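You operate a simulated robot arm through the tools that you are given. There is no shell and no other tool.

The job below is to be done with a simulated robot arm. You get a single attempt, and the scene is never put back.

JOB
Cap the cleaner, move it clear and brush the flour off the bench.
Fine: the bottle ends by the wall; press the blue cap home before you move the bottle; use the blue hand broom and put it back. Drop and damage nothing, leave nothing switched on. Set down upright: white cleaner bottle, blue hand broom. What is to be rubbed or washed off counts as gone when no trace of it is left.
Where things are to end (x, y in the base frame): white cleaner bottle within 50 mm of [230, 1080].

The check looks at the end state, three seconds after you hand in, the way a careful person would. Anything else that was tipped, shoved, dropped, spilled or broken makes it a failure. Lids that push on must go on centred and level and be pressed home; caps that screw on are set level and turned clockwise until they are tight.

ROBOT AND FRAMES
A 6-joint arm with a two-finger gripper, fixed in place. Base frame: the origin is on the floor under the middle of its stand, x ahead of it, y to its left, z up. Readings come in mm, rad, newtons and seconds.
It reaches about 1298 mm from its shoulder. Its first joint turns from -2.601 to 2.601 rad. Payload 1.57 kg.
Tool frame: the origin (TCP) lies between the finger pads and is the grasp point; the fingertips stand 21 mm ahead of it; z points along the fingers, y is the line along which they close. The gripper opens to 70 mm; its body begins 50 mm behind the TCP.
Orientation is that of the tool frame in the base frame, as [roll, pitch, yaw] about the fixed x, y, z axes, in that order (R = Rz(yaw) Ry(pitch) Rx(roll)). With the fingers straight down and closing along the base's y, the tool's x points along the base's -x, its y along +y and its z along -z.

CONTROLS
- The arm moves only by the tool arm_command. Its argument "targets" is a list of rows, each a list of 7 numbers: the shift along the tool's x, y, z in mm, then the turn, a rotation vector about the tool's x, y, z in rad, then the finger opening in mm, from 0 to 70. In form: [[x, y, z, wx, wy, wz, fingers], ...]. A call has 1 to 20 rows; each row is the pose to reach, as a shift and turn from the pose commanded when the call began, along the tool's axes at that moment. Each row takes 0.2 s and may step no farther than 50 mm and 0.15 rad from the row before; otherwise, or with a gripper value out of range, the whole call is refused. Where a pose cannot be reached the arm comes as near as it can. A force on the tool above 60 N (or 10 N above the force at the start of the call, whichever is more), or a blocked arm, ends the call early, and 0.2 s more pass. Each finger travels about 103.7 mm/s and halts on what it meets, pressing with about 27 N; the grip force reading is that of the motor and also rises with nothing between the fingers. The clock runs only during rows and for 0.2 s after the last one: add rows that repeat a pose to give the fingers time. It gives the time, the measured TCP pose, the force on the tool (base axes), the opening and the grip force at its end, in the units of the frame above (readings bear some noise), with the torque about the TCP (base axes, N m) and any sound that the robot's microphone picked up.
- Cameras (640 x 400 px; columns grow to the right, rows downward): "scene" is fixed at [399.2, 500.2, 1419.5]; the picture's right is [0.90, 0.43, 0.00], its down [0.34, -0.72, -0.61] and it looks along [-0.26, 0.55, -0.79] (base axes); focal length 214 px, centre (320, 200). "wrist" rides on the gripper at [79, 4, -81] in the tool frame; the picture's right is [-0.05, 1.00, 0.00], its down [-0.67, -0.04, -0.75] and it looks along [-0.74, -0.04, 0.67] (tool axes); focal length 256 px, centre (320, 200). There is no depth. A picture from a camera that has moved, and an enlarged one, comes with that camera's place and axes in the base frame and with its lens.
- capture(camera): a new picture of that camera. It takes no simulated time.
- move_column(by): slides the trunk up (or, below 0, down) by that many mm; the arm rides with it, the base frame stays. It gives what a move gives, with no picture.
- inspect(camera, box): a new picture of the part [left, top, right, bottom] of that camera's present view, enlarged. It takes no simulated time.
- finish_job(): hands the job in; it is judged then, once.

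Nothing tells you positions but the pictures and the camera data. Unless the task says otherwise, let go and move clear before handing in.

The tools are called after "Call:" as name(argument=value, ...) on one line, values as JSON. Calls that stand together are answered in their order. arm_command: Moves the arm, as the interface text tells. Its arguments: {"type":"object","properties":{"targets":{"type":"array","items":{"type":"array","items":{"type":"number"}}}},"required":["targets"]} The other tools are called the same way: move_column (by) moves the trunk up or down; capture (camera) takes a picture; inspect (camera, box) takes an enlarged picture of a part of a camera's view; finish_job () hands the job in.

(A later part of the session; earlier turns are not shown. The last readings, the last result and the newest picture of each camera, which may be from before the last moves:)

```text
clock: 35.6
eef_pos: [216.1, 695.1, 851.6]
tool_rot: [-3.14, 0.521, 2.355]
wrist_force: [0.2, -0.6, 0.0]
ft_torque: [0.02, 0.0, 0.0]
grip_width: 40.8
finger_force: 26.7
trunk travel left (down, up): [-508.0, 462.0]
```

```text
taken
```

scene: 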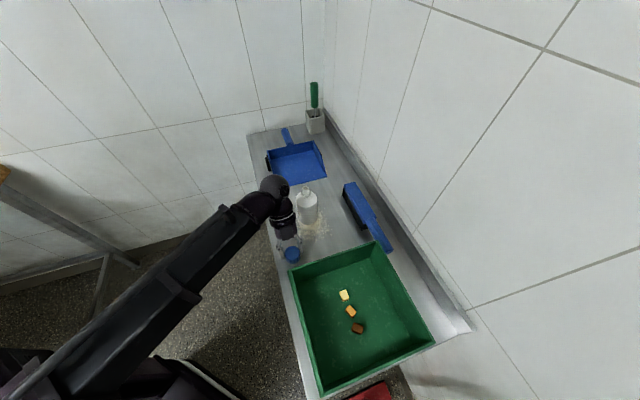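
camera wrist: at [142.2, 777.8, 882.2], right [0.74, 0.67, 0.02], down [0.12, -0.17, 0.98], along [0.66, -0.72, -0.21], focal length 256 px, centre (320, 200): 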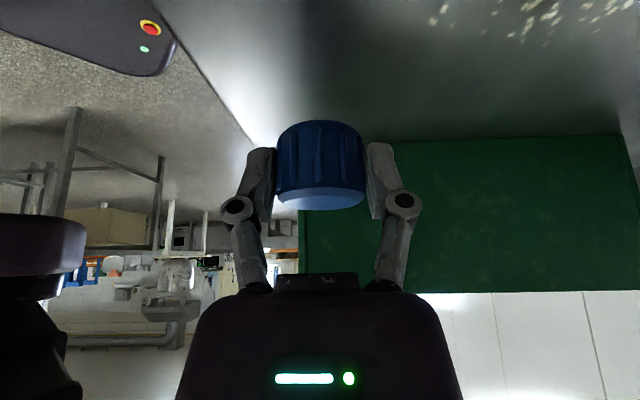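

Call:
move_column(by=-24)

Call:
move_column(by=-1)

Call:
capture(camera="wrist")

```text
clock: 36.3
eef_pos: [216.8, 695.5, 827.1]
tool_rot: [-3.139, 0.522, 2.357]
wrist_force: [-0.7, -0.2, -0.2]
ft_torque: [0.02, 0.03, 0.02]
grip_width: 40.8
finger_force: 27.7
trunk travel left (down, up): [-484.0, 486.0]
```

```text
clock: 36.8
eef_pos: [217.0, 695.2, 826.3]
tool_rot: [-3.14, 0.52, 2.357]
wrist_force: [0.1, 1.3, 3.5]
ft_torque: [-0.08, -0.05, -0.01]
grip_width: 40.7
finger_force: 27.5
trunk travel left (down, up): [-483.0, 487.0]
```

```text
taken
camera wrist: at [142.3, 777.8, 857.5], right [0.74, 0.67, 0.03], down [0.12, -0.17, 0.98], along [0.66, -0.72, -0.21], focal length 256 px, centre (320, 200)
```

wrist: 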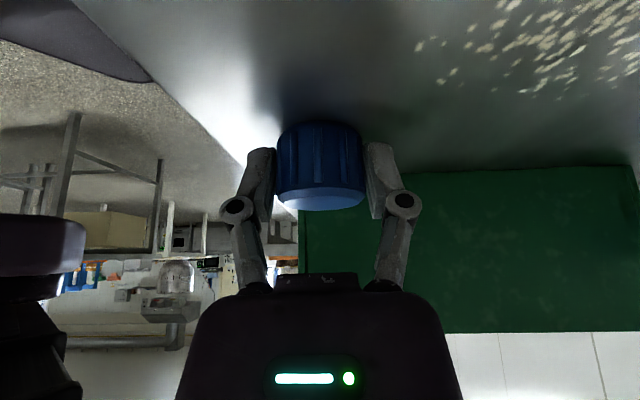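

The cap is down on the bench. I'll open, rise straight up, and bring the tool back to vertical.

Call:
arm_command(targets=[[0, 0, 0, 0, 0, 0, 45], [0, 0, 0, 0, 0, 0, 55], [0, 0, 0, 0, 0, 0, 70], [0, 0, 0, 0, 0, 0, 70]])

Call:
move_column(by=110)

Call:
capture(camera="wrist")

Call:
capture(camera="scene")

```text
clock: 37.8
eef_pos: [216.1, 695.8, 826.9]
tool_rot: [-3.14, 0.524, 2.356]
wrist_force: [0.9, 0.7, 0.5]
ft_torque: [0.01, 0.01, -0.01]
grip_width: 69.9
finger_force: 0.2
trunk travel left (down, up): [-483.0, 487.0]
```

```text
clock: 39.2
eef_pos: [217.7, 695.9, 935.6]
tool_rot: [-3.141, 0.522, 2.357]
wrist_force: [0.3, -0.8, -0.3]
ft_torque: [0.03, -0.02, -0.01]
grip_width: 70.1
finger_force: 0.1
trunk travel left (down, up): [-593.0, 377.0]
```

```text
taken
camera wrist: at [142.3, 778.0, 967.1], right [0.74, 0.67, 0.02], down [0.12, -0.17, 0.98], along [0.66, -0.72, -0.21], focal length 256 px, centre (320, 200)
```

wrist: 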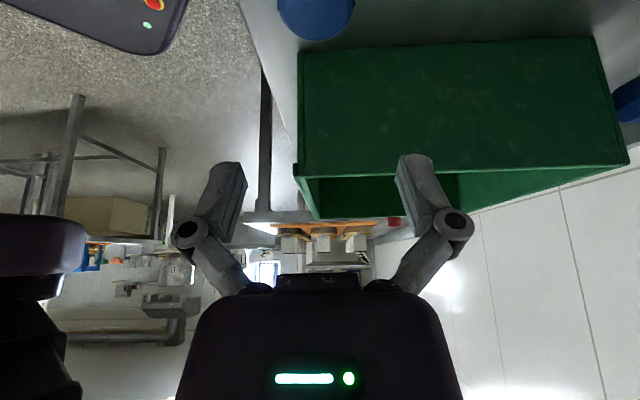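

```text
taken
```

scene: 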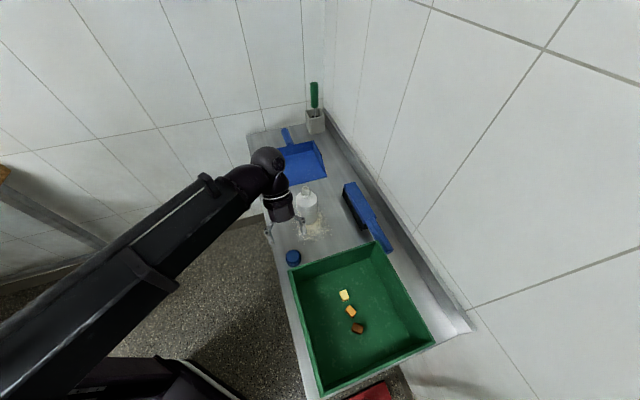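

The cap stands free. The scene camera sees both the cap and the bottle well from here, so I'll measure both.

Call:
inspect(camera="scene", box=[270, 240, 318, 270])

Call:
inspect(camera="scene", box=[270, 175, 350, 225])

```text
13.33 times, centred on (294, 255) of scene
camera zoom: at [399.2, 500.2, 1419.5], right [0.9, 0.43, 0.0], down [0.34, -0.72, -0.61], along [-0.26, 0.55, -0.79], focal length 2860 px, centre (667, -533)
```

zoom: 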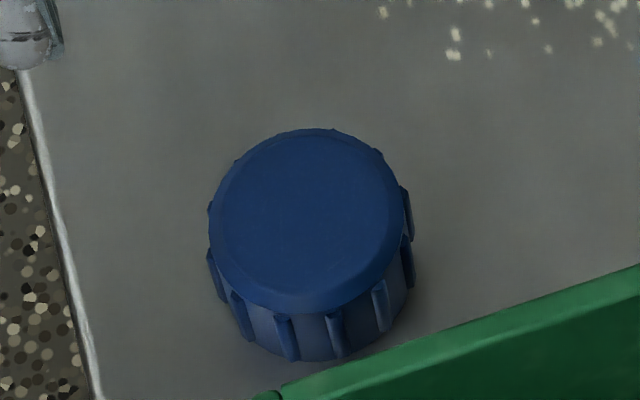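

```text
8.00 times, centred on (310, 200) of scene
camera zoom: at [399.2, 500.2, 1419.5], right [0.9, 0.43, 0.0], down [0.34, -0.72, -0.61], along [-0.26, 0.55, -0.79], focal length 1716 px, centre (400, 200)
```

zoom: 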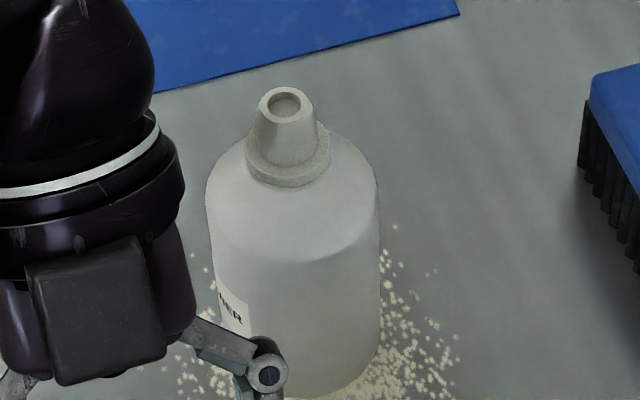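

The cap centre is now at about (222.5, 690), and the bottle hasn't shifted since the start. I'll bring the tool back to vertical over the cap for a straight regrasp.

Call:
arm_command(targets=[[3.7, -0.2, 10.2, 0, 0.1305, 0, 70], [5.8, -0.4, 17.8, 0, 0.261, 0, 70], [6.5, -0.6, 22.7, 0, 0.3915, 0, 70], [5.65, -0.8, 25.0, 0, 0.522, 0, 70], [5.65, -0.8, 25.0, 0, 0.522, 0, 70]])

Call:
capture(camera="wrist")

```text
clock: 40.5
eef_pos: [221.5, 689.7, 910.8]
tool_rot: [-3.141, -0.002, 2.354]
wrist_force: [-0.3, 0.0, -0.1]
ft_torque: [0.05, 0.03, -0.02]
grip_width: 70.1
finger_force: 0.1
trunk travel left (down, up): [-593.0, 377.0]
```

```text
taken
camera wrist: at [167.9, 750.6, 993.0], right [0.74, 0.67, 0.0], down [0.45, -0.5, 0.74], along [0.5, -0.55, -0.67], focal length 256 px, centre (320, 200)
```

wrist: 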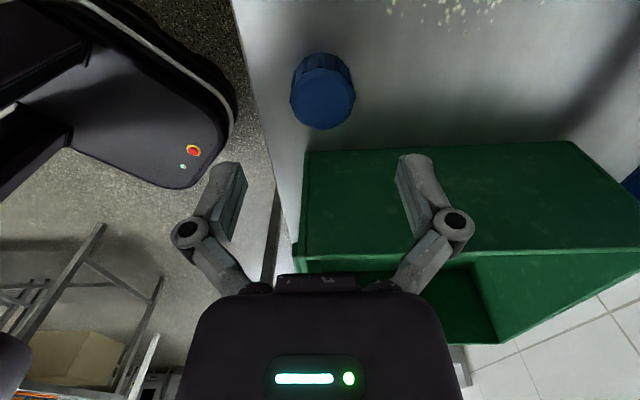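

The cap is centred under the gripper. I'll descend and grip it.

Call:
move_column(by=-60)

Call:
capture(camera="wrist")

```text
clock: 41.5
eef_pos: [220.8, 688.7, 851.1]
tool_rot: [-3.139, -0.001, 2.354]
wrist_force: [-0.9, 0.2, 0.4]
ft_torque: [-0.01, 0.01, 0.04]
grip_width: 69.9
finger_force: 0.0
trunk travel left (down, up): [-533.0, 437.0]
```

```text
taken
camera wrist: at [167.8, 750.5, 932.9], right [0.74, 0.67, 0.0], down [0.45, -0.5, 0.74], along [0.5, -0.56, -0.67], focal length 256 px, centre (320, 200)
```

wrist: 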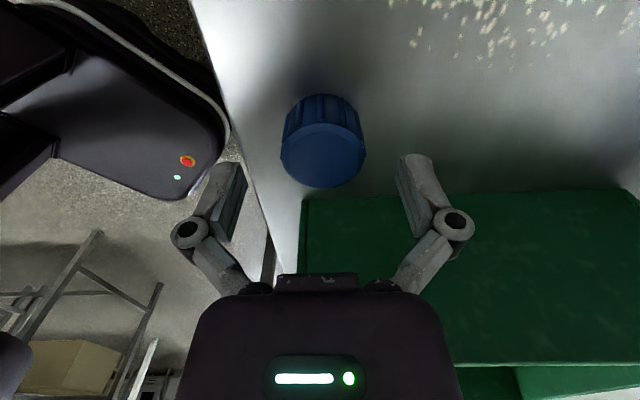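

Call:
move_column(by=-26)

Call:
arm_command(targets=[[0, 0, 0, 0, 0, 0, 60], [0, 0, 0, 0, 0, 0, 50], [0, 0, 0, 0, 0, 0, 45], [0, 0, 0, 0, 0, 0, 40], [0, 0, 0, 0, 0, 0, 36], [0, 0, 0, 0, 0, 0, 34]])

Call:
capture(camera="wrist")

```text
clock: 42.2
eef_pos: [220.2, 688.8, 826.2]
tool_rot: [-3.14, 0.0, 2.353]
wrist_force: [-0.5, -1.0, -0.6]
ft_torque: [0.0, -0.02, 0.0]
grip_width: 69.9
finger_force: 0.0
trunk travel left (down, up): [-507.0, 463.0]
```

```text
clock: 43.6
eef_pos: [221.0, 688.1, 826.0]
tool_rot: [-3.139, 0.0, 2.354]
wrist_force: [-0.1, 0.9, 5.5]
ft_torque: [0.02, -0.02, 0.02]
grip_width: 40.7
finger_force: 27.0
trunk travel left (down, up): [-507.0, 463.0]
```

```text
taken
camera wrist: at [167.8, 750.5, 907.1], right [0.74, 0.67, 0.0], down [0.45, -0.5, 0.74], along [0.5, -0.56, -0.67], focal length 256 px, centre (320, 200)
```

wrist: 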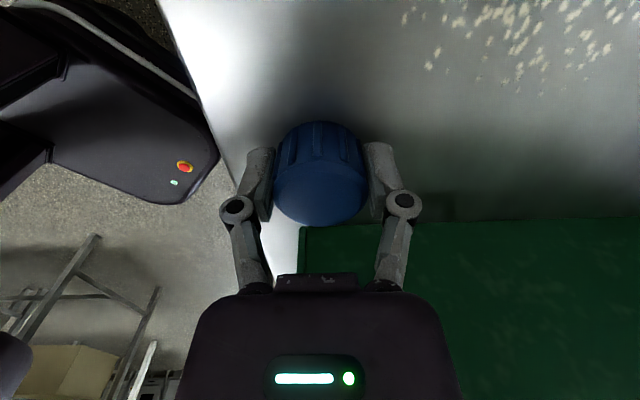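

The fingertips just brush the bench at this height, and they would sit level with the cap's lower edge. I'd rather hold it a bit higher so they can't foul the bottle's shoulder, so I'll open, rise 7 mm and re-grip.

Call:
arm_command(targets=[[0, 0, 0, 0, 0, 0, 45], [0, 0, 0, 0, 0, 0, 50], [0, 0, 0, 0, 0, 0, 50]])

Call:
move_column(by=7)

Call:
arm_command(targets=[[0, 0, 0, 0, 0, 0, 46], [0, 0, 0, 0, 0, 0, 42], [0, 0, 0, 0, 0, 0, 38], [0, 0, 0, 0, 0, 0, 34], [0, 0, 0, 0, 0, 0, 34]])

Call:
capture(camera="wrist")

```text
clock: 44.4
eef_pos: [221.3, 689.0, 825.3]
tool_rot: [-3.14, 0.002, 2.354]
wrist_force: [-0.1, 0.2, 0.8]
ft_torque: [0.02, -0.01, 0.01]
grip_width: 50.0
finger_force: 0.1
trunk travel left (down, up): [-507.0, 463.0]
```

```text
clock: 44.9
eef_pos: [221.3, 689.2, 832.2]
tool_rot: [-3.139, 0.001, 2.354]
wrist_force: [-0.2, 0.1, -0.6]
ft_torque: [0.01, -0.01, 0.0]
grip_width: 50.2
finger_force: 0.0
trunk travel left (down, up): [-514.0, 456.0]
```

```text
clock: 46.1
eef_pos: [220.2, 689.5, 832.5]
tool_rot: [-3.141, 0.001, 2.355]
wrist_force: [0.3, 1.4, 5.0]
ft_torque: [0.01, -0.04, 0.03]
grip_width: 41.1
finger_force: 26.8
trunk travel left (down, up): [-514.0, 456.0]
```

```text
taken
camera wrist: at [167.8, 750.5, 914.1], right [0.74, 0.67, 0.0], down [0.45, -0.5, 0.74], along [0.5, -0.56, -0.67], focal length 256 px, centre (320, 200)
```

wrist: 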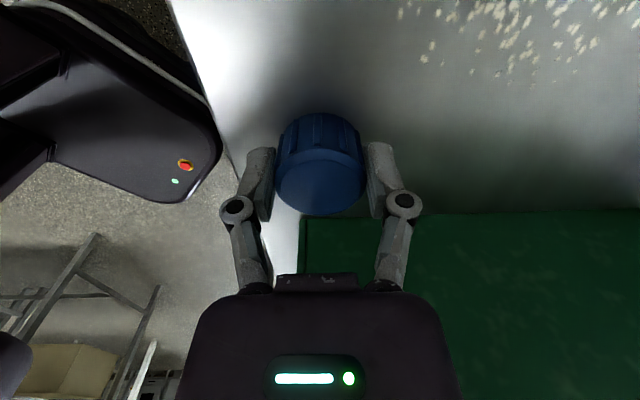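

Gripped at 41 mm. Now I'll lift the cap well above the bottle top and check the hold.

Call:
move_column(by=190)

Call:
capture(camera="wrist")

```text
clock: 48.2
eef_pos: [220.8, 688.5, 1022.8]
tool_rot: [-3.14, -0.001, 2.355]
wrist_force: [-0.2, -0.3, 0.1]
ft_torque: [0.02, 0.01, 0.02]
grip_width: 40.9
finger_force: 26.9
trunk travel left (down, up): [-704.0, 266.0]
```

```text
taken
camera wrist: at [167.8, 750.7, 1103.7], right [0.74, 0.67, 0.0], down [0.45, -0.5, 0.74], along [0.5, -0.56, -0.67], focal length 256 px, centre (320, 200)
```

wrist: 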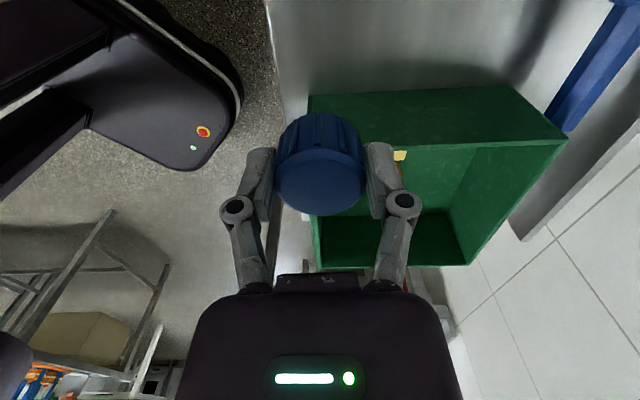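

The hold is good. I'll carry the cap over the bottle, keeping about 40 mm above the spout, and check the alignment.

Call:
arm_command(targets=[[33.2, 22, 0, 0, 0, 0, 34], [66.5, 44, 0, 0, 0, 0, 34], [99.7, 66, 0, 0, 0, 0, 34], [132.9, 88, 0, 0, 0, 0, 34], [132.9, 88, 0, 0, 0, 0, 34]])

Call:
capture(camera="wrist")

Call:
inspect(camera="wrist", box=[240, 40, 400, 240])

Call:
inspect(camera="scene", box=[250, 150, 378, 230])

```text
clock: 49.4
eef_pos: [188.4, 845.4, 1022.6]
tool_rot: [-3.141, -0.002, 2.354]
wrist_force: [-0.3, 0.0, 0.2]
ft_torque: [-0.02, -0.01, 0.0]
grip_width: 40.8
finger_force: 26.9
trunk travel left (down, up): [-704.0, 266.0]
```

```text
taken
camera wrist: at [135.6, 906.4, 1104.0], right [0.74, 0.67, 0.0], down [0.45, -0.5, 0.74], along [0.5, -0.56, -0.67], focal length 256 px, centre (320, 200)
```

wrist: 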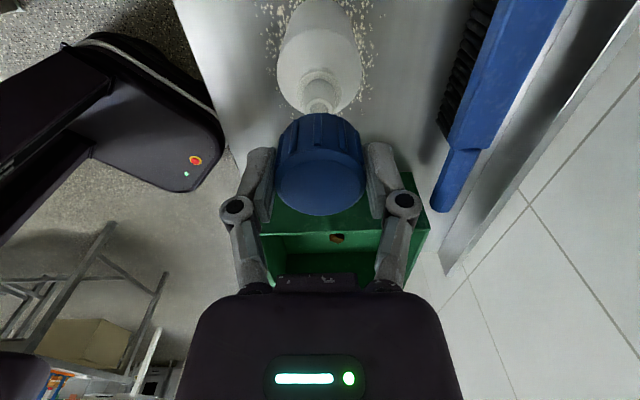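

```text
2.00 times, centred on (320, 140) of wrist
camera zoom: at [135.6, 906.4, 1104.0], right [0.74, 0.67, 0.0], down [0.45, -0.5, 0.74], along [0.5, -0.56, -0.67], focal length 512 px, centre (320, 320)
```

zoom: 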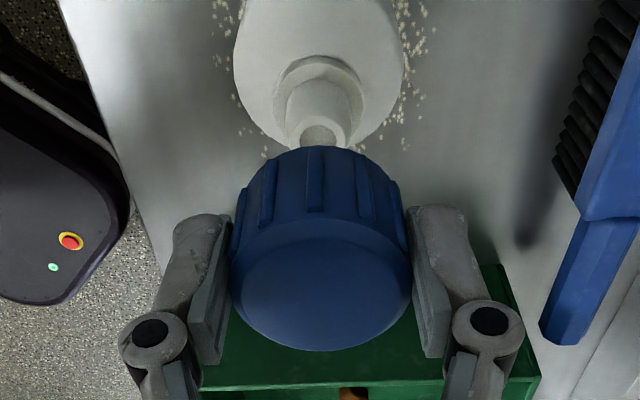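

```text
5.00 times, centred on (314, 190) of scene
camera zoom: at [399.2, 500.2, 1419.5], right [0.9, 0.43, 0.0], down [0.34, -0.72, -0.61], along [-0.26, 0.55, -0.79], focal length 1072 px, centre (350, 250)
```

zoom: 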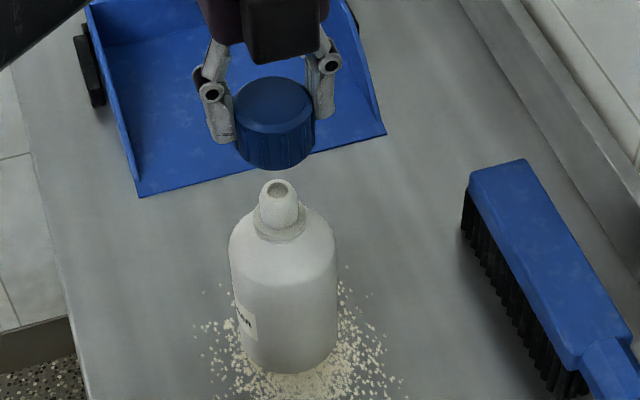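

I can see cap and spout clearly in both views. The spout top is at (188.8, 846.6, 952.7) and the cap axis at about (189.7, 846.6), so they line up to within about 1 mm. I'll trim 0.8 mm and lower to just above the spout.

Call:
arm_command(targets=[[0.8, -0.2, 0, 0, 0, 0, 34], [0.8, -0.2, 0, 0, 0, 0, 34]])

Call:
move_column(by=-30)

Call:
inspect(camera="wrist", box=[240, 40, 400, 240])

Call:
inspect(camera="scene", box=[270, 150, 350, 210])

```text
clock: 50.0
eef_pos: [187.1, 845.7, 1023.4]
tool_rot: [-3.14, 0.001, 2.356]
wrist_force: [1.2, -0.8, -0.1]
ft_torque: [0.01, 0.01, -0.05]
grip_width: 40.7
finger_force: 27.2
trunk travel left (down, up): [-704.0, 266.0]
```

```text
clock: 50.8
eef_pos: [187.9, 845.4, 992.6]
tool_rot: [-3.14, 0.0, 2.355]
wrist_force: [-0.1, 0.8, -0.9]
ft_torque: [-0.01, 0.01, -0.03]
grip_width: 40.8
finger_force: 26.9
trunk travel left (down, up): [-674.0, 296.0]
```

```text
2.00 times, centred on (320, 140) of wrist
camera zoom: at [135.0, 906.7, 1073.9], right [0.74, 0.67, 0.0], down [0.45, -0.5, 0.74], along [0.5, -0.56, -0.67], focal length 512 px, centre (320, 320)
```

zoom: 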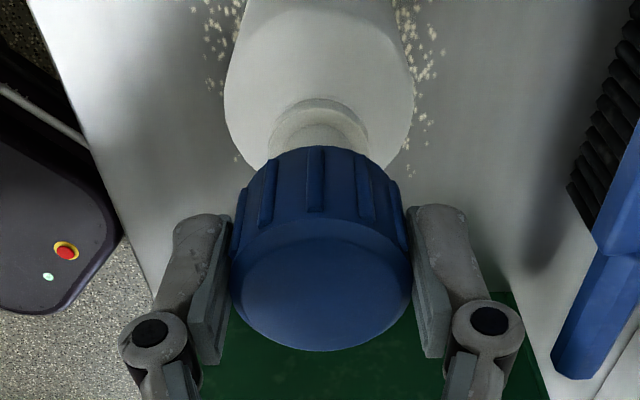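

```text
6.67 times, centred on (310, 180) of scene
camera zoom: at [399.2, 500.2, 1419.5], right [0.9, 0.43, 0.0], down [0.34, -0.72, -0.61], along [-0.26, 0.55, -0.79], focal length 1430 px, centre (387, 333)
```

zoom: 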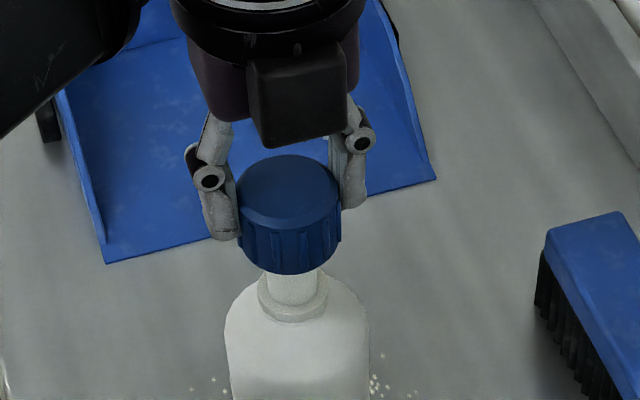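

Still aligned. Now I'll lower the cap onto the spout in small steps and watch the force.

Call:
move_column(by=-10)

Call:
move_column(by=-6)

```text
clock: 51.3
eef_pos: [187.2, 845.7, 982.7]
tool_rot: [-3.139, 0.001, 2.354]
wrist_force: [0.2, -0.3, -0.5]
ft_torque: [0.02, -0.05, 0.03]
grip_width: 40.7
finger_force: 27.1
trunk travel left (down, up): [-664.0, 306.0]
```

```text
clock: 51.9
eef_pos: [187.7, 846.1, 976.3]
tool_rot: [-3.139, -0.001, 2.355]
wrist_force: [0.2, -0.6, -0.5]
ft_torque: [0.0, -0.02, 0.0]
grip_width: 40.6
finger_force: 27.5
trunk travel left (down, up): [-658.0, 312.0]
```

The cap's lower edge should now be past the spout tip with no contact force, so it's going over cleanly. I'll continue.

Call:
move_column(by=-5)

Call:
move_column(by=-4)

Call:
inspect(camera="scene", box=[270, 150, 350, 210])

Call:
inspect(camera="wrist", box=[240, 40, 400, 240])

```text
clock: 52.4
eef_pos: [188.8, 845.8, 971.9]
tool_rot: [-3.14, 0.001, 2.354]
wrist_force: [-0.4, -0.7, 0.0]
ft_torque: [0.0, 0.01, 0.01]
grip_width: 40.8
finger_force: 27.4
trunk travel left (down, up): [-653.0, 317.0]
```

```text
clock: 53.0
eef_pos: [188.6, 847.3, 967.2]
tool_rot: [-3.14, -0.002, 2.354]
wrist_force: [-0.3, 0.0, -1.1]
ft_torque: [0.0, -0.02, 0.02]
grip_width: 40.9
finger_force: 27.3
trunk travel left (down, up): [-649.0, 321.0]
```

```text
6.67 times, centred on (310, 180) of scene
camera zoom: at [399.2, 500.2, 1419.5], right [0.9, 0.43, 0.0], down [0.34, -0.72, -0.61], along [-0.26, 0.55, -0.79], focal length 1430 px, centre (387, 333)
```

zoom: 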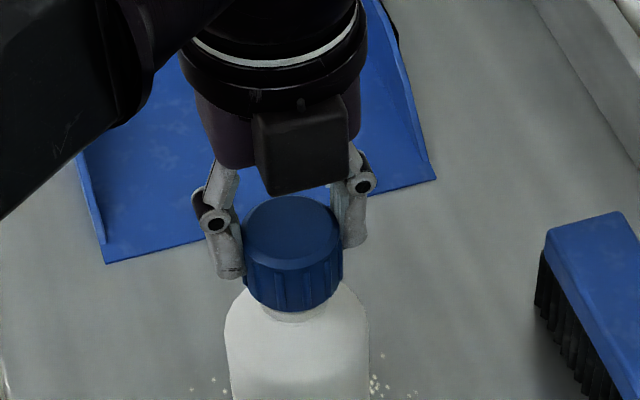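

```text
2.00 times, centred on (320, 140) of wrist
camera zoom: at [135.0, 906.8, 1048.8], right [0.74, 0.67, 0.0], down [0.45, -0.5, 0.74], along [0.5, -0.56, -0.67], focal length 512 px, centre (320, 320)
```

zoom: 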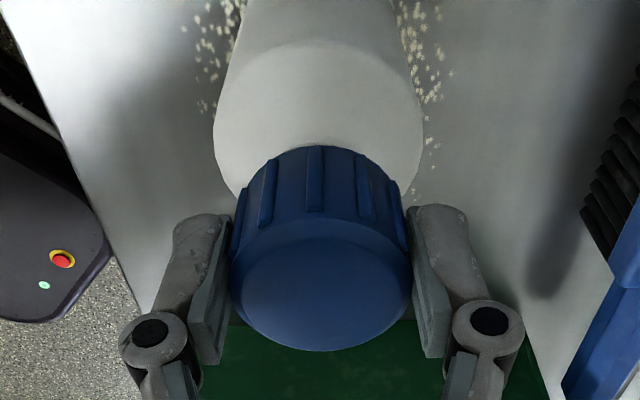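

Call:
move_column(by=-3)

Call:
move_column(by=-2)

```text
clock: 53.5
eef_pos: [189.2, 845.9, 964.6]
tool_rot: [-3.14, -0.001, 2.354]
wrist_force: [-0.3, -0.7, -0.7]
ft_torque: [0.01, 0.02, 0.01]
grip_width: 41.0
finger_force: 26.9
trunk travel left (down, up): [-646.0, 324.0]
```

```text
clock: 54.0
eef_pos: [188.1, 844.0, 963.6]
tool_rot: [-3.14, 0.001, 2.354]
wrist_force: [0.4, -1.6, 13.4]
ft_torque: [0.03, -0.06, 0.02]
grip_width: 40.9
finger_force: 26.8
trunk travel left (down, up): [-644.0, 326.0]
heard: snap
```

I heard a snap. I'll press slightly more to see whether the cap is fully seated.

Call:
move_column(by=-1)

Call:
inspect(camera="scene", box=[280, 160, 344, 210])

```text
clock: 54.5
eef_pos: [187.9, 844.6, 963.2]
tool_rot: [3.14, -0.002, 2.353]
wrist_force: [1.4, 0.5, 20.8]
ft_torque: [-0.04, -0.09, 0.02]
grip_width: 40.8
finger_force: 27.7
trunk travel left (down, up): [-643.0, 327.0]
```

```text
8.00 times, centred on (312, 185) of scene
camera zoom: at [399.2, 500.2, 1419.5], right [0.9, 0.43, 0.0], down [0.34, -0.72, -0.61], along [-0.26, 0.55, -0.79], focal length 1716 px, centre (384, 320)
```

zoom: 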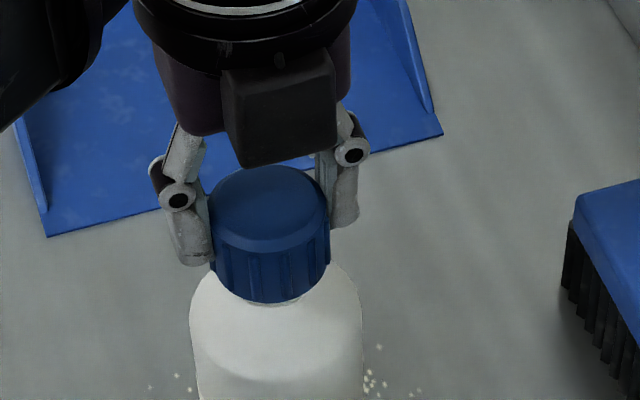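

Call:
move_column(by=-2)

```text
clock: 55.0
eef_pos: [188.3, 844.4, 961.9]
tool_rot: [3.141, -0.002, 2.356]
wrist_force: [1.9, 0.0, 17.1]
ft_torque: [-0.04, -0.11, -0.01]
grip_width: 40.8
finger_force: 27.1
trunk travel left (down, up): [-641.0, 329.0]
```

The force dropped as the TCP moved 1.3 mm, so either the cap seated further or the pads slipped. I'll relieve the load, let go, and look at the cap.

Call:
move_column(by=2)

Call:
arm_command(targets=[[0, 0, 0, 0, 0, 0, 43], [0, 0, 0, 0, 0, 0, 47], [0, 0, 0, 0, 0, 0, 52], [0, 0, 0, 0, 0, 0, 56], [0, 0, 0, 0, 0, 0, 56]])

Call:
move_column(by=60)

Call:
inspect(camera="scene", box=[280, 160, 344, 210])

Call:
inspect(camera="wrist", box=[240, 0, 400, 200])

```text
clock: 55.5
eef_pos: [187.6, 847.4, 961.1]
tool_rot: [-3.14, -0.002, 2.355]
wrist_force: [0.4, 0.2, -4.1]
ft_torque: [0.03, -0.02, -0.02]
grip_width: 40.5
finger_force: 26.9
trunk travel left (down, up): [-643.0, 327.0]
```

```text
clock: 56.8
eef_pos: [187.8, 844.9, 959.6]
tool_rot: [-3.14, 0.0, 2.353]
wrist_force: [-0.5, -0.1, -0.4]
ft_torque: [-0.05, -0.01, 0.0]
grip_width: 55.7
finger_force: 0.1
trunk travel left (down, up): [-643.0, 327.0]
```

```text
clock: 57.8
eef_pos: [188.5, 845.7, 1022.6]
tool_rot: [-3.14, 0.002, 2.354]
wrist_force: [-0.2, -0.4, 0.2]
ft_torque: [-0.01, -0.03, -0.03]
grip_width: 56.0
finger_force: 0.0
trunk travel left (down, up): [-703.0, 267.0]
```

```text
8.00 times, centred on (312, 185) of scene
camera zoom: at [399.2, 500.2, 1419.5], right [0.9, 0.43, 0.0], down [0.34, -0.72, -0.61], along [-0.26, 0.55, -0.79], focal length 1716 px, centre (384, 320)
```

zoom: 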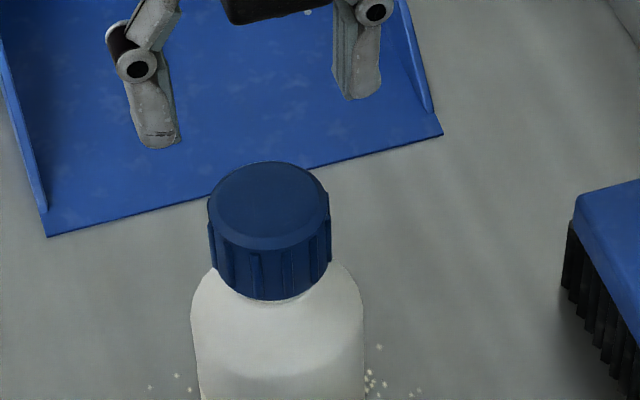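

```text
2.00 times, centred on (320, 100) of wrist
camera zoom: at [135.0, 907.0, 1102.7], right [0.74, 0.67, 0.0], down [0.45, -0.5, 0.74], along [0.5, -0.56, -0.67], focal length 512 px, centre (320, 400)
```

zoom: 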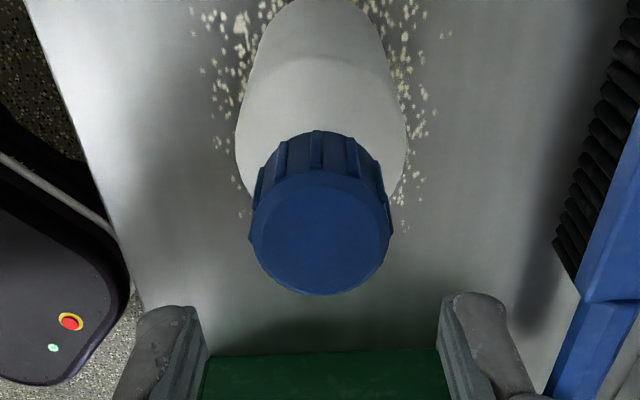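

The cap sits level on the bottle. To make sure it's home, I'll close the fingers and press straight down on the middle of the cap top.

Call:
arm_command(targets=[[0, 0, 0, 0, 0, 0, 40], [0, 0, 0, 0, 0, 0, 20], [0, 0, 0, 0, 0, 0, 0], [0, 0, 0, 0, 0, 0, 0], [0, 0, 0, 0, 0, 0, 0]])

Call:
move_column(by=-35)

```text
clock: 59.0
eef_pos: [188.2, 845.2, 1021.8]
tool_rot: [-3.14, -0.002, 2.355]
wrist_force: [-0.5, 0.3, 0.6]
ft_torque: [-0.04, -0.05, 0.01]
grip_width: 0.0
finger_force: 27.3
trunk travel left (down, up): [-703.0, 267.0]
```

```text
clock: 59.7
eef_pos: [188.8, 846.0, 986.0]
tool_rot: [-3.14, 0.0, 2.355]
wrist_force: [-0.2, -0.3, -0.2]
ft_torque: [-0.03, -0.02, 0.0]
grip_width: 0.4
finger_force: 26.8
trunk travel left (down, up): [-668.0, 302.0]
```

Call:
move_column(by=-3)

Call:
move_column(by=-1)

```text
clock: 60.3
eef_pos: [188.4, 845.1, 984.0]
tool_rot: [-3.141, -0.001, 2.355]
wrist_force: [0.5, 2.4, 20.1]
ft_torque: [0.1, 0.0, 0.02]
grip_width: 6.0
finger_force: 27.3
trunk travel left (down, up): [-665.0, 305.0]
```

```text
clock: 60.8
eef_pos: [188.8, 843.6, 984.7]
tool_rot: [3.139, -0.003, 2.354]
wrist_force: [-0.3, 7.3, 36.9]
ft_torque: [0.17, 0.0, 0.0]
grip_width: 5.8
finger_force: 26.9
trunk travel left (down, up): [-664.0, 306.0]
```

Call:
move_column(by=-1)

```text
clock: 61.3
eef_pos: [186.5, 843.8, 985.0]
tool_rot: [3.14, -0.002, 2.356]
wrist_force: [1.6, 11.2, 54.4]
ft_torque: [0.25, -0.01, 0.02]
grip_width: 6.2
finger_force: 27.2
trunk travel left (down, up): [-663.0, 307.0]
```

The cap stays firm at 54 N with no more travel, so it's home. I'll lift off and check that the bottle hasn't moved.

Call:
move_column(by=55)

Call:
inspect(camera="scene", box=[270, 160, 350, 220])

Call:
capture(camera="wrist")

```text
clock: 62.2
eef_pos: [188.3, 847.1, 1035.9]
tool_rot: [-3.141, 0.001, 2.355]
wrist_force: [0.5, 0.2, -0.8]
ft_torque: [0.0, -0.02, -0.01]
grip_width: 0.1
finger_force: 27.4
trunk travel left (down, up): [-718.0, 252.0]
```

```text
6.67 times, centred on (310, 190) of scene
camera zoom: at [399.2, 500.2, 1419.5], right [0.9, 0.43, 0.0], down [0.34, -0.72, -0.61], along [-0.26, 0.55, -0.79], focal length 1430 px, centre (387, 267)
```

zoom: 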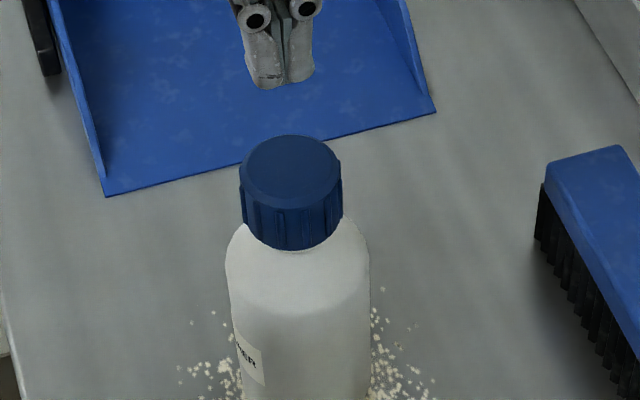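

```text
taken
camera wrist: at [135.0, 907.2, 1117.4], right [0.74, 0.67, 0.0], down [0.45, -0.5, 0.75], along [0.5, -0.56, -0.67], focal length 256 px, centre (320, 200)
```

wrist: 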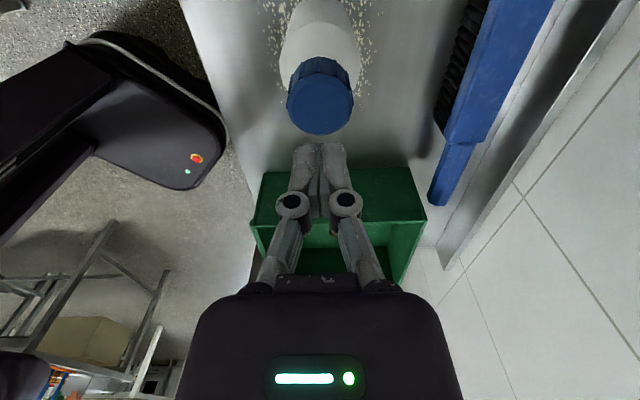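

The cap is home and level, and the bottle is where it was. Next I'll open, come down around the cap, grip it and do a tiny test lift to see that the bottle follows.

Call:
arm_command(targets=[[0, 0, 0, 0, 0, 0, 20], [0, 0, 0, 0, 0, 0, 40], [0, 0, 0, 0, 0, 0, 58], [0, 0, 0, 0, 0, 0, 58]])

Call:
move_column(by=-60)

Call:
inspect(camera="wrist", box=[160, 40, 480, 240])

```text
clock: 63.2
eef_pos: [188.1, 845.5, 1036.6]
tool_rot: [-3.139, 0.0, 2.354]
wrist_force: [0.2, -0.4, 0.3]
ft_torque: [0.0, -0.02, 0.01]
grip_width: 58.0
finger_force: 0.1
trunk travel left (down, up): [-718.0, 252.0]
```

```text
clock: 64.2
eef_pos: [187.5, 844.9, 976.5]
tool_rot: [-3.14, 0.0, 2.354]
wrist_force: [-0.3, -0.9, 0.9]
ft_torque: [0.03, 0.0, -0.02]
grip_width: 57.8
finger_force: 0.0
trunk travel left (down, up): [-658.0, 312.0]
```

```text
2.00 times, centred on (320, 140) of wrist
camera zoom: at [135.0, 906.6, 1058.0], right [0.74, 0.67, 0.0], down [0.45, -0.5, 0.74], along [0.5, -0.56, -0.67], focal length 512 px, centre (320, 320)
```

zoom: 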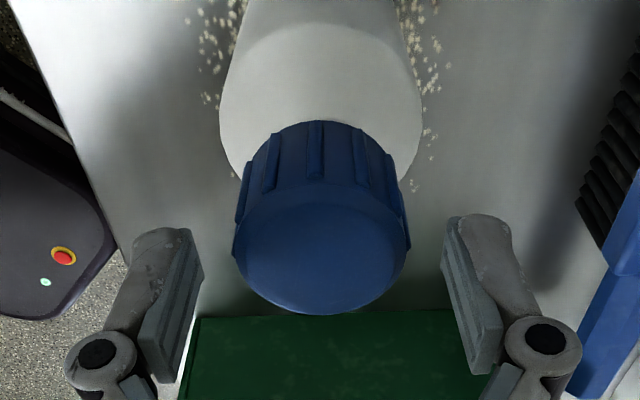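

Call:
move_column(by=-16)

Call:
arm_command(targets=[[0, 0, 0, 0, 0, 0, 50], [0, 0, 0, 0, 0, 0, 46], [0, 0, 0, 0, 0, 0, 42], [0, 0, 0, 0, 0, 0, 38], [0, 0, 0, 0, 0, 0, 34], [0, 0, 0, 0, 0, 0, 34]])

Call:
move_column(by=4)

Call:
inspect(camera="scene", box=[270, 160, 350, 220])

Call:
inspect(camera="wrist", box=[160, 40, 480, 240])

```text
clock: 64.9
eef_pos: [188.2, 846.0, 960.6]
tool_rot: [3.142, 0.0, 2.355]
wrist_force: [-0.6, -1.2, 0.6]
ft_torque: [-0.01, 0.0, 0.0]
grip_width: 58.0
finger_force: 0.1
trunk travel left (down, up): [-642.0, 328.0]
```

```text
clock: 66.3
eef_pos: [187.6, 844.7, 961.1]
tool_rot: [-3.139, 0.001, 2.355]
wrist_force: [0.0, 0.9, 3.6]
ft_torque: [0.02, -0.03, 0.03]
grip_width: 40.6
finger_force: 26.7
trunk travel left (down, up): [-642.0, 328.0]
```

```text
clock: 66.8
eef_pos: [188.4, 847.0, 963.7]
tool_rot: [-3.14, 0.001, 2.355]
wrist_force: [-0.5, -0.2, -3.8]
ft_torque: [0.03, -0.02, -0.02]
grip_width: 40.8
finger_force: 27.2
trunk travel left (down, up): [-646.0, 324.0]
```

```text
6.67 times, centred on (310, 190) of scene
camera zoom: at [399.2, 500.2, 1419.5], right [0.9, 0.43, 0.0], down [0.34, -0.72, -0.61], along [-0.26, 0.55, -0.79], focal length 1430 px, centre (387, 267)
```

zoom: 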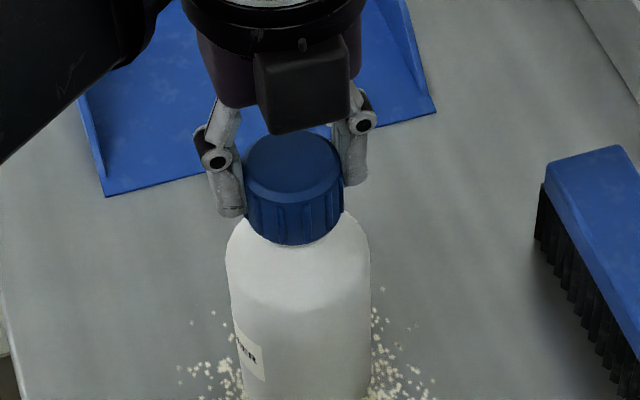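

```text
2.00 times, centred on (320, 140) of wrist
camera zoom: at [135.1, 907.3, 1045.3], right [0.74, 0.67, 0.0], down [0.45, -0.5, 0.75], along [0.5, -0.56, -0.67], focal length 512 px, centre (320, 320)
```

zoom: 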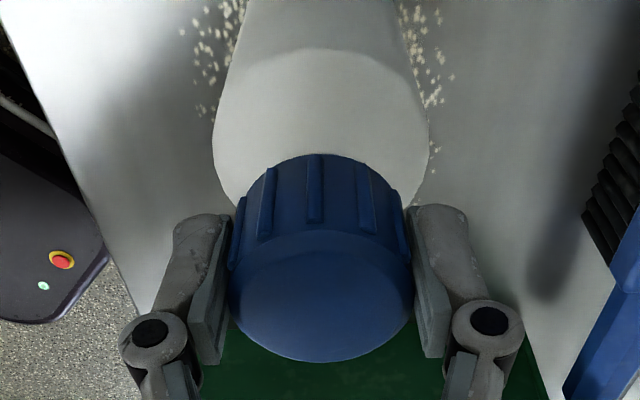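

The force reads -3.8 N, so the bottle's weight appears to be on the gripper. I'll lift a few more millimetres and check that it hangs together.

Call:
move_column(by=8)

Call:
inspect(camera="scene", box=[270, 160, 366, 232])

```text
clock: 67.4
eef_pos: [187.7, 845.9, 972.3]
tool_rot: [-3.14, 0.001, 2.356]
wrist_force: [1.0, 0.7, -4.0]
ft_torque: [0.02, 0.01, -0.01]
grip_width: 40.3
finger_force: 27.6
trunk travel left (down, up): [-654.0, 316.0]
```

```text
5.56 times, centred on (318, 196) of scene
camera zoom: at [399.2, 500.2, 1419.5], right [0.9, 0.43, 0.0], down [0.34, -0.72, -0.61], along [-0.26, 0.55, -0.79], focal length 1192 px, centre (331, 222)
```

zoom: 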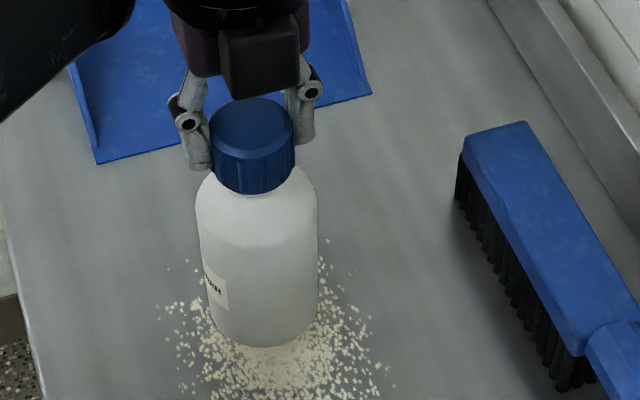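

Bottle and cap lift together. I'll raise it clear and carry it to about (227, 1068) by the wall.

Call:
move_column(by=70)

Call:
arm_command(targets=[[16.2, 23, 0, 0, 0, 0, 34], [32.4, 46, 0, 0, 0, 0, 34], [48.6, 69, 0, 0, 0, 0, 34], [64.8, 92, 0, 0, 0, 0, 34], [81, 115, 0, 0, 0, 0, 34], [97.3, 138, 0, 0, 0, 0, 34], [113.5, 161, 0, 0, 0, 0, 34], [129.7, 183.9, 0, 0, 0, 0, 34], [129.7, 183.9, 0, 0, 0, 0, 34]])

Call:
capture(camera="scene")

Call:
capture(camera="wrist")

```text
clock: 68.5
eef_pos: [187.6, 847.4, 1041.6]
tool_rot: [-3.141, 0.0, 2.354]
wrist_force: [-0.1, -0.4, -3.9]
ft_torque: [0.02, 0.01, -0.01]
grip_width: 40.7
finger_force: 26.9
trunk travel left (down, up): [-724.0, 246.0]
```

```text
clock: 70.5
eef_pos: [227.6, 1067.2, 1042.3]
tool_rot: [-3.139, 0.0, 2.355]
wrist_force: [0.0, -0.3, -3.6]
ft_torque: [0.03, -0.01, 0.01]
grip_width: 40.6
finger_force: 27.8
trunk travel left (down, up): [-724.0, 246.0]
```

```text
taken
```

scene: 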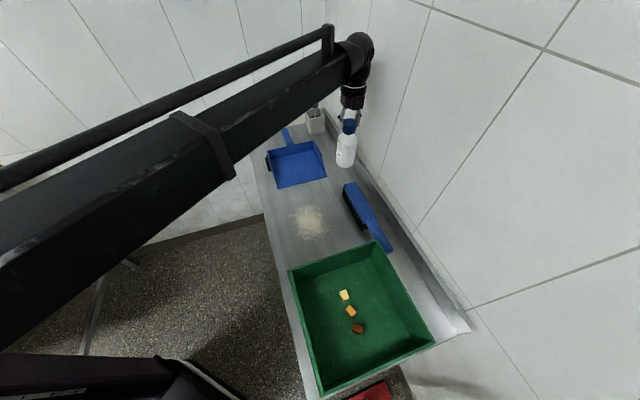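

```text
taken
camera wrist: at [174.0, 1128.8, 1123.6], right [0.74, 0.67, 0.0], down [0.45, -0.5, 0.74], along [0.5, -0.56, -0.67], focal length 256 px, centre (320, 200)
```

wrist: 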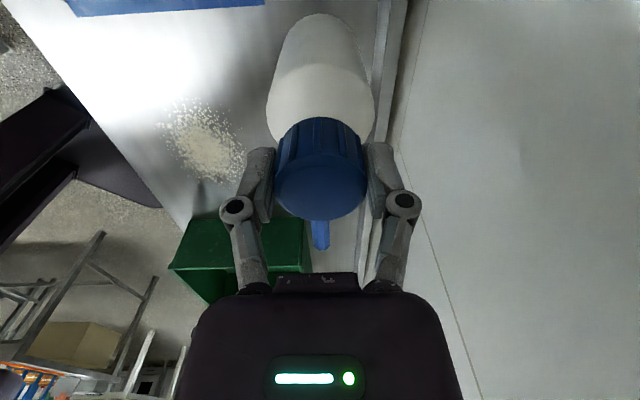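

The bottle is hanging level over the target. I'll check its clearance to the upstand, dustpan and broom before lowering.

Call:
inspect(camera="scene", box=[300, 110, 396, 210])

Call:
inspect(camera="wrist", box=[200, 0, 440, 150])

```text
4.00 times, centred on (348, 160) of scene
camera zoom: at [399.2, 500.2, 1419.5], right [0.9, 0.43, 0.0], down [0.34, -0.72, -0.61], along [-0.26, 0.55, -0.79], focal length 858 px, centre (208, 360)
```

zoom: 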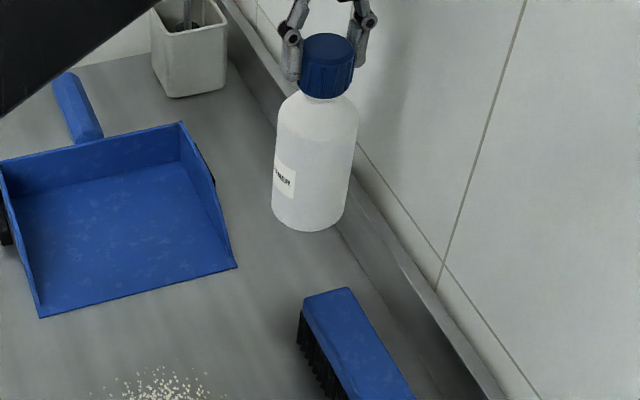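

```text
2.67 times, centred on (320, 75) of wrist
camera zoom: at [174.0, 1128.8, 1123.6], right [0.74, 0.67, 0.0], down [0.45, -0.5, 0.74], along [0.5, -0.56, -0.67], focal length 683 px, centre (320, 533)
```

zoom: 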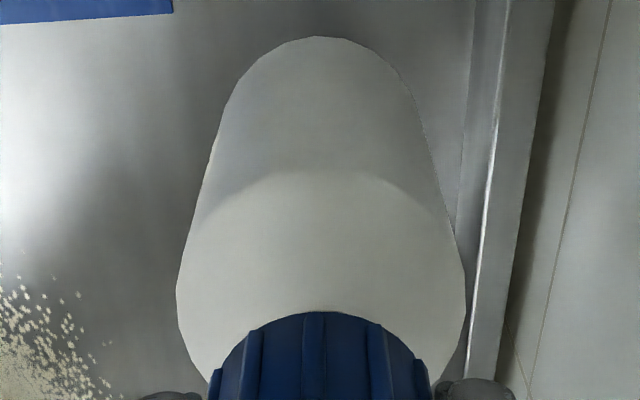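

Clearance is about 20–25 mm on each side. I'll lower the bottle to the bench in stages.

Call:
move_column(by=-70)

Call:
move_column(by=-8)

Call:
inspect(camera="scene", box=[300, 110, 396, 210])

```text
clock: 71.5
eef_pos: [226.8, 1067.3, 971.5]
tool_rot: [-3.14, 0.001, 2.355]
wrist_force: [0.3, -0.3, -4.1]
ft_torque: [0.01, 0.01, 0.02]
grip_width: 40.8
finger_force: 26.6
trunk travel left (down, up): [-654.0, 316.0]
```

```text
clock: 72.1
eef_pos: [226.9, 1067.4, 964.5]
tool_rot: [-3.14, -0.001, 2.355]
wrist_force: [-0.3, -0.3, -4.4]
ft_torque: [0.01, 0.02, -0.02]
grip_width: 40.6
finger_force: 27.9
trunk travel left (down, up): [-646.0, 324.0]
```

```text
4.00 times, centred on (348, 160) of scene
camera zoom: at [399.2, 500.2, 1419.5], right [0.9, 0.43, 0.0], down [0.34, -0.72, -0.61], along [-0.26, 0.55, -0.79], focal length 858 px, centre (208, 360)
```

zoom: 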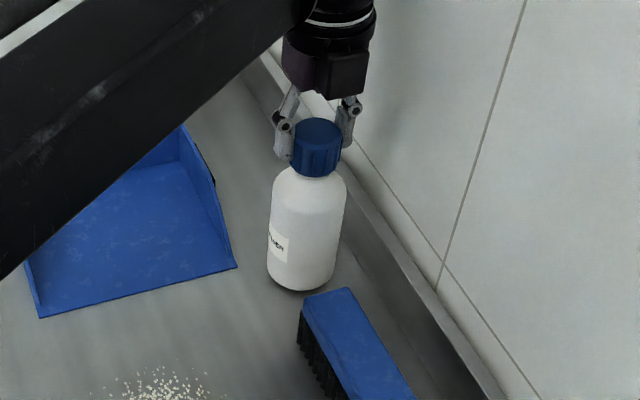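

Call:
move_column(by=-3)

Call:
move_column(by=-1)

```text
clock: 72.6
eef_pos: [228.2, 1067.8, 960.9]
tool_rot: [-3.138, -0.001, 2.354]
wrist_force: [0.1, 0.3, -4.1]
ft_torque: [0.0, 0.01, -0.02]
grip_width: 40.6
finger_force: 27.6
trunk travel left (down, up): [-643.0, 327.0]
```

```text
clock: 73.1
eef_pos: [227.0, 1067.4, 960.2]
tool_rot: [-3.14, -0.001, 2.354]
wrist_force: [0.3, 2.1, 4.8]
ft_torque: [0.1, -0.06, 0.02]
grip_width: 40.9
finger_force: 26.7
trunk travel left (down, up): [-642.0, 328.0]
```

The bottle has touched down. I'll open just enough to free the cap, then rise straight up.

Call:
arm_command(targets=[[0, 0, 0, 0, 0, 0, 43], [0, 0, 0, 0, 0, 0, 46], [0, 0, 0, 0, 0, 0, 50], [0, 0, 0, 0, 0, 0, 54], [0, 0, 0, 0, 0, 0, 54]])

Call:
move_column(by=70)

Call:
inspect(camera="scene", box=[300, 110, 396, 210])

Call:
capture(camera="wrist")

```text
clock: 74.3
eef_pos: [225.9, 1068.5, 960.6]
tool_rot: [-3.14, -0.001, 2.353]
wrist_force: [0.1, -0.1, -0.6]
ft_torque: [0.02, -0.02, 0.02]
grip_width: 53.8
finger_force: 0.0
trunk travel left (down, up): [-642.0, 328.0]
```

```text
clock: 75.4
eef_pos: [227.6, 1066.9, 1031.1]
tool_rot: [-3.139, 0.001, 2.355]
wrist_force: [0.2, -0.8, 0.0]
ft_torque: [0.0, 0.01, -0.01]
grip_width: 53.9
finger_force: 0.0
trunk travel left (down, up): [-712.0, 258.0]
```

```text
4.00 times, centred on (348, 160) of scene
camera zoom: at [399.2, 500.2, 1419.5], right [0.9, 0.43, 0.0], down [0.34, -0.72, -0.61], along [-0.26, 0.55, -0.79], focal length 858 px, centre (208, 360)
```

zoom: 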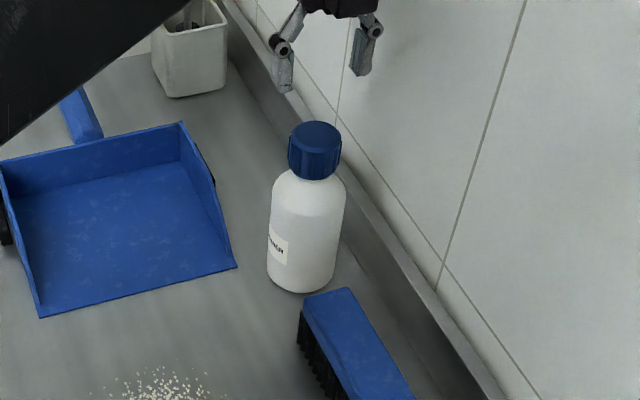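

```text
taken
camera wrist: at [174.0, 1128.8, 1111.6], right [0.74, 0.67, 0.0], down [0.45, -0.5, 0.74], along [0.5, -0.56, -0.67], focal length 256 px, centre (320, 200)
```

wrist: 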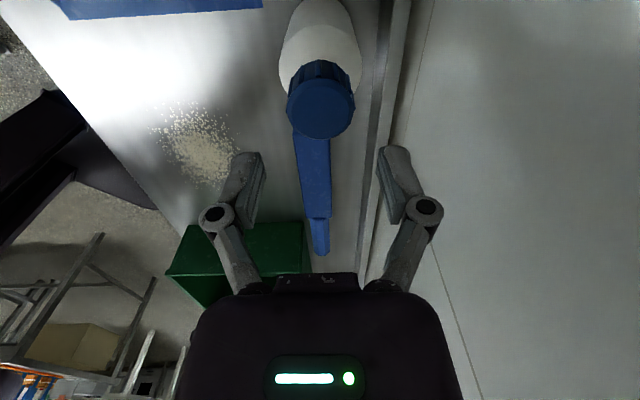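

The bottle stands at about (228, 1068), well inside tolerance. Next is the broom, so I'll study its shape and position.

Call:
inspect(camera="scene", box=[330, 170, 410, 260])

Call:
inspect(camera="scene", box=[270, 190, 366, 250])

Call:
inspect(camera="wrist", box=[260, 60, 380, 270])

```text
4.44 times, centred on (370, 215) of scene
camera zoom: at [399.2, 500.2, 1419.5], right [0.9, 0.43, 0.0], down [0.34, -0.72, -0.61], along [-0.26, 0.55, -0.79], focal length 953 px, centre (98, 133)
```

zoom: 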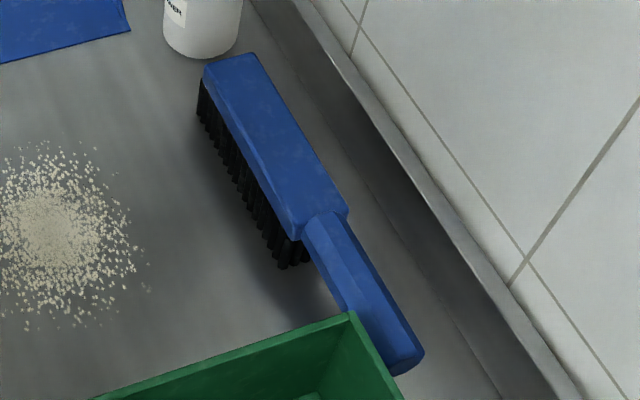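

```text
6.67 times, centred on (318, 220) of scene
camera zoom: at [399.2, 500.2, 1419.5], right [0.9, 0.43, 0.0], down [0.34, -0.72, -0.61], along [-0.26, 0.55, -0.79], focal length 1430 px, centre (333, 67)
```

zoom: 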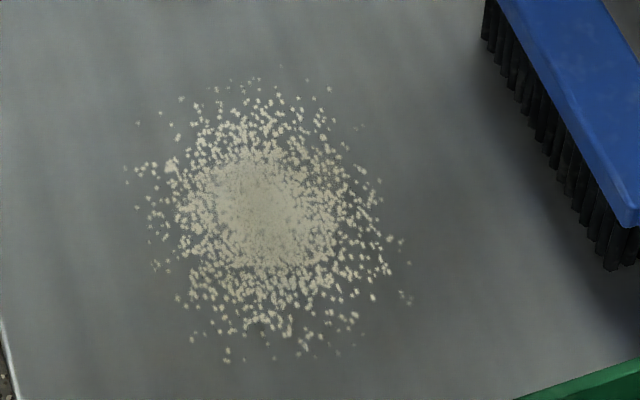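

```text
1.90 times, centred on (320, 165) of wrist
camera zoom: at [174.0, 1128.8, 1111.6], right [0.74, 0.67, 0.0], down [0.45, -0.5, 0.74], along [0.5, -0.56, -0.67], focal length 488 px, centre (320, 267)
```

zoom: 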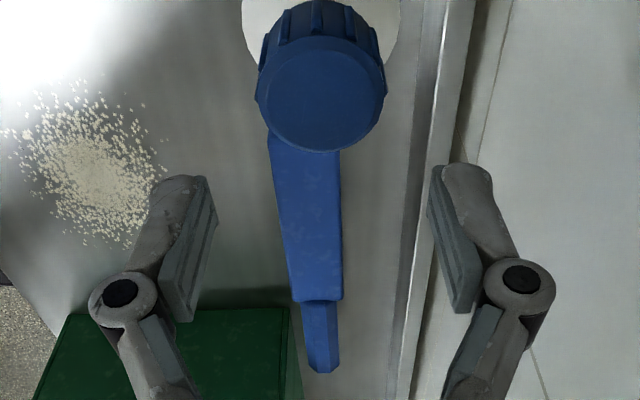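

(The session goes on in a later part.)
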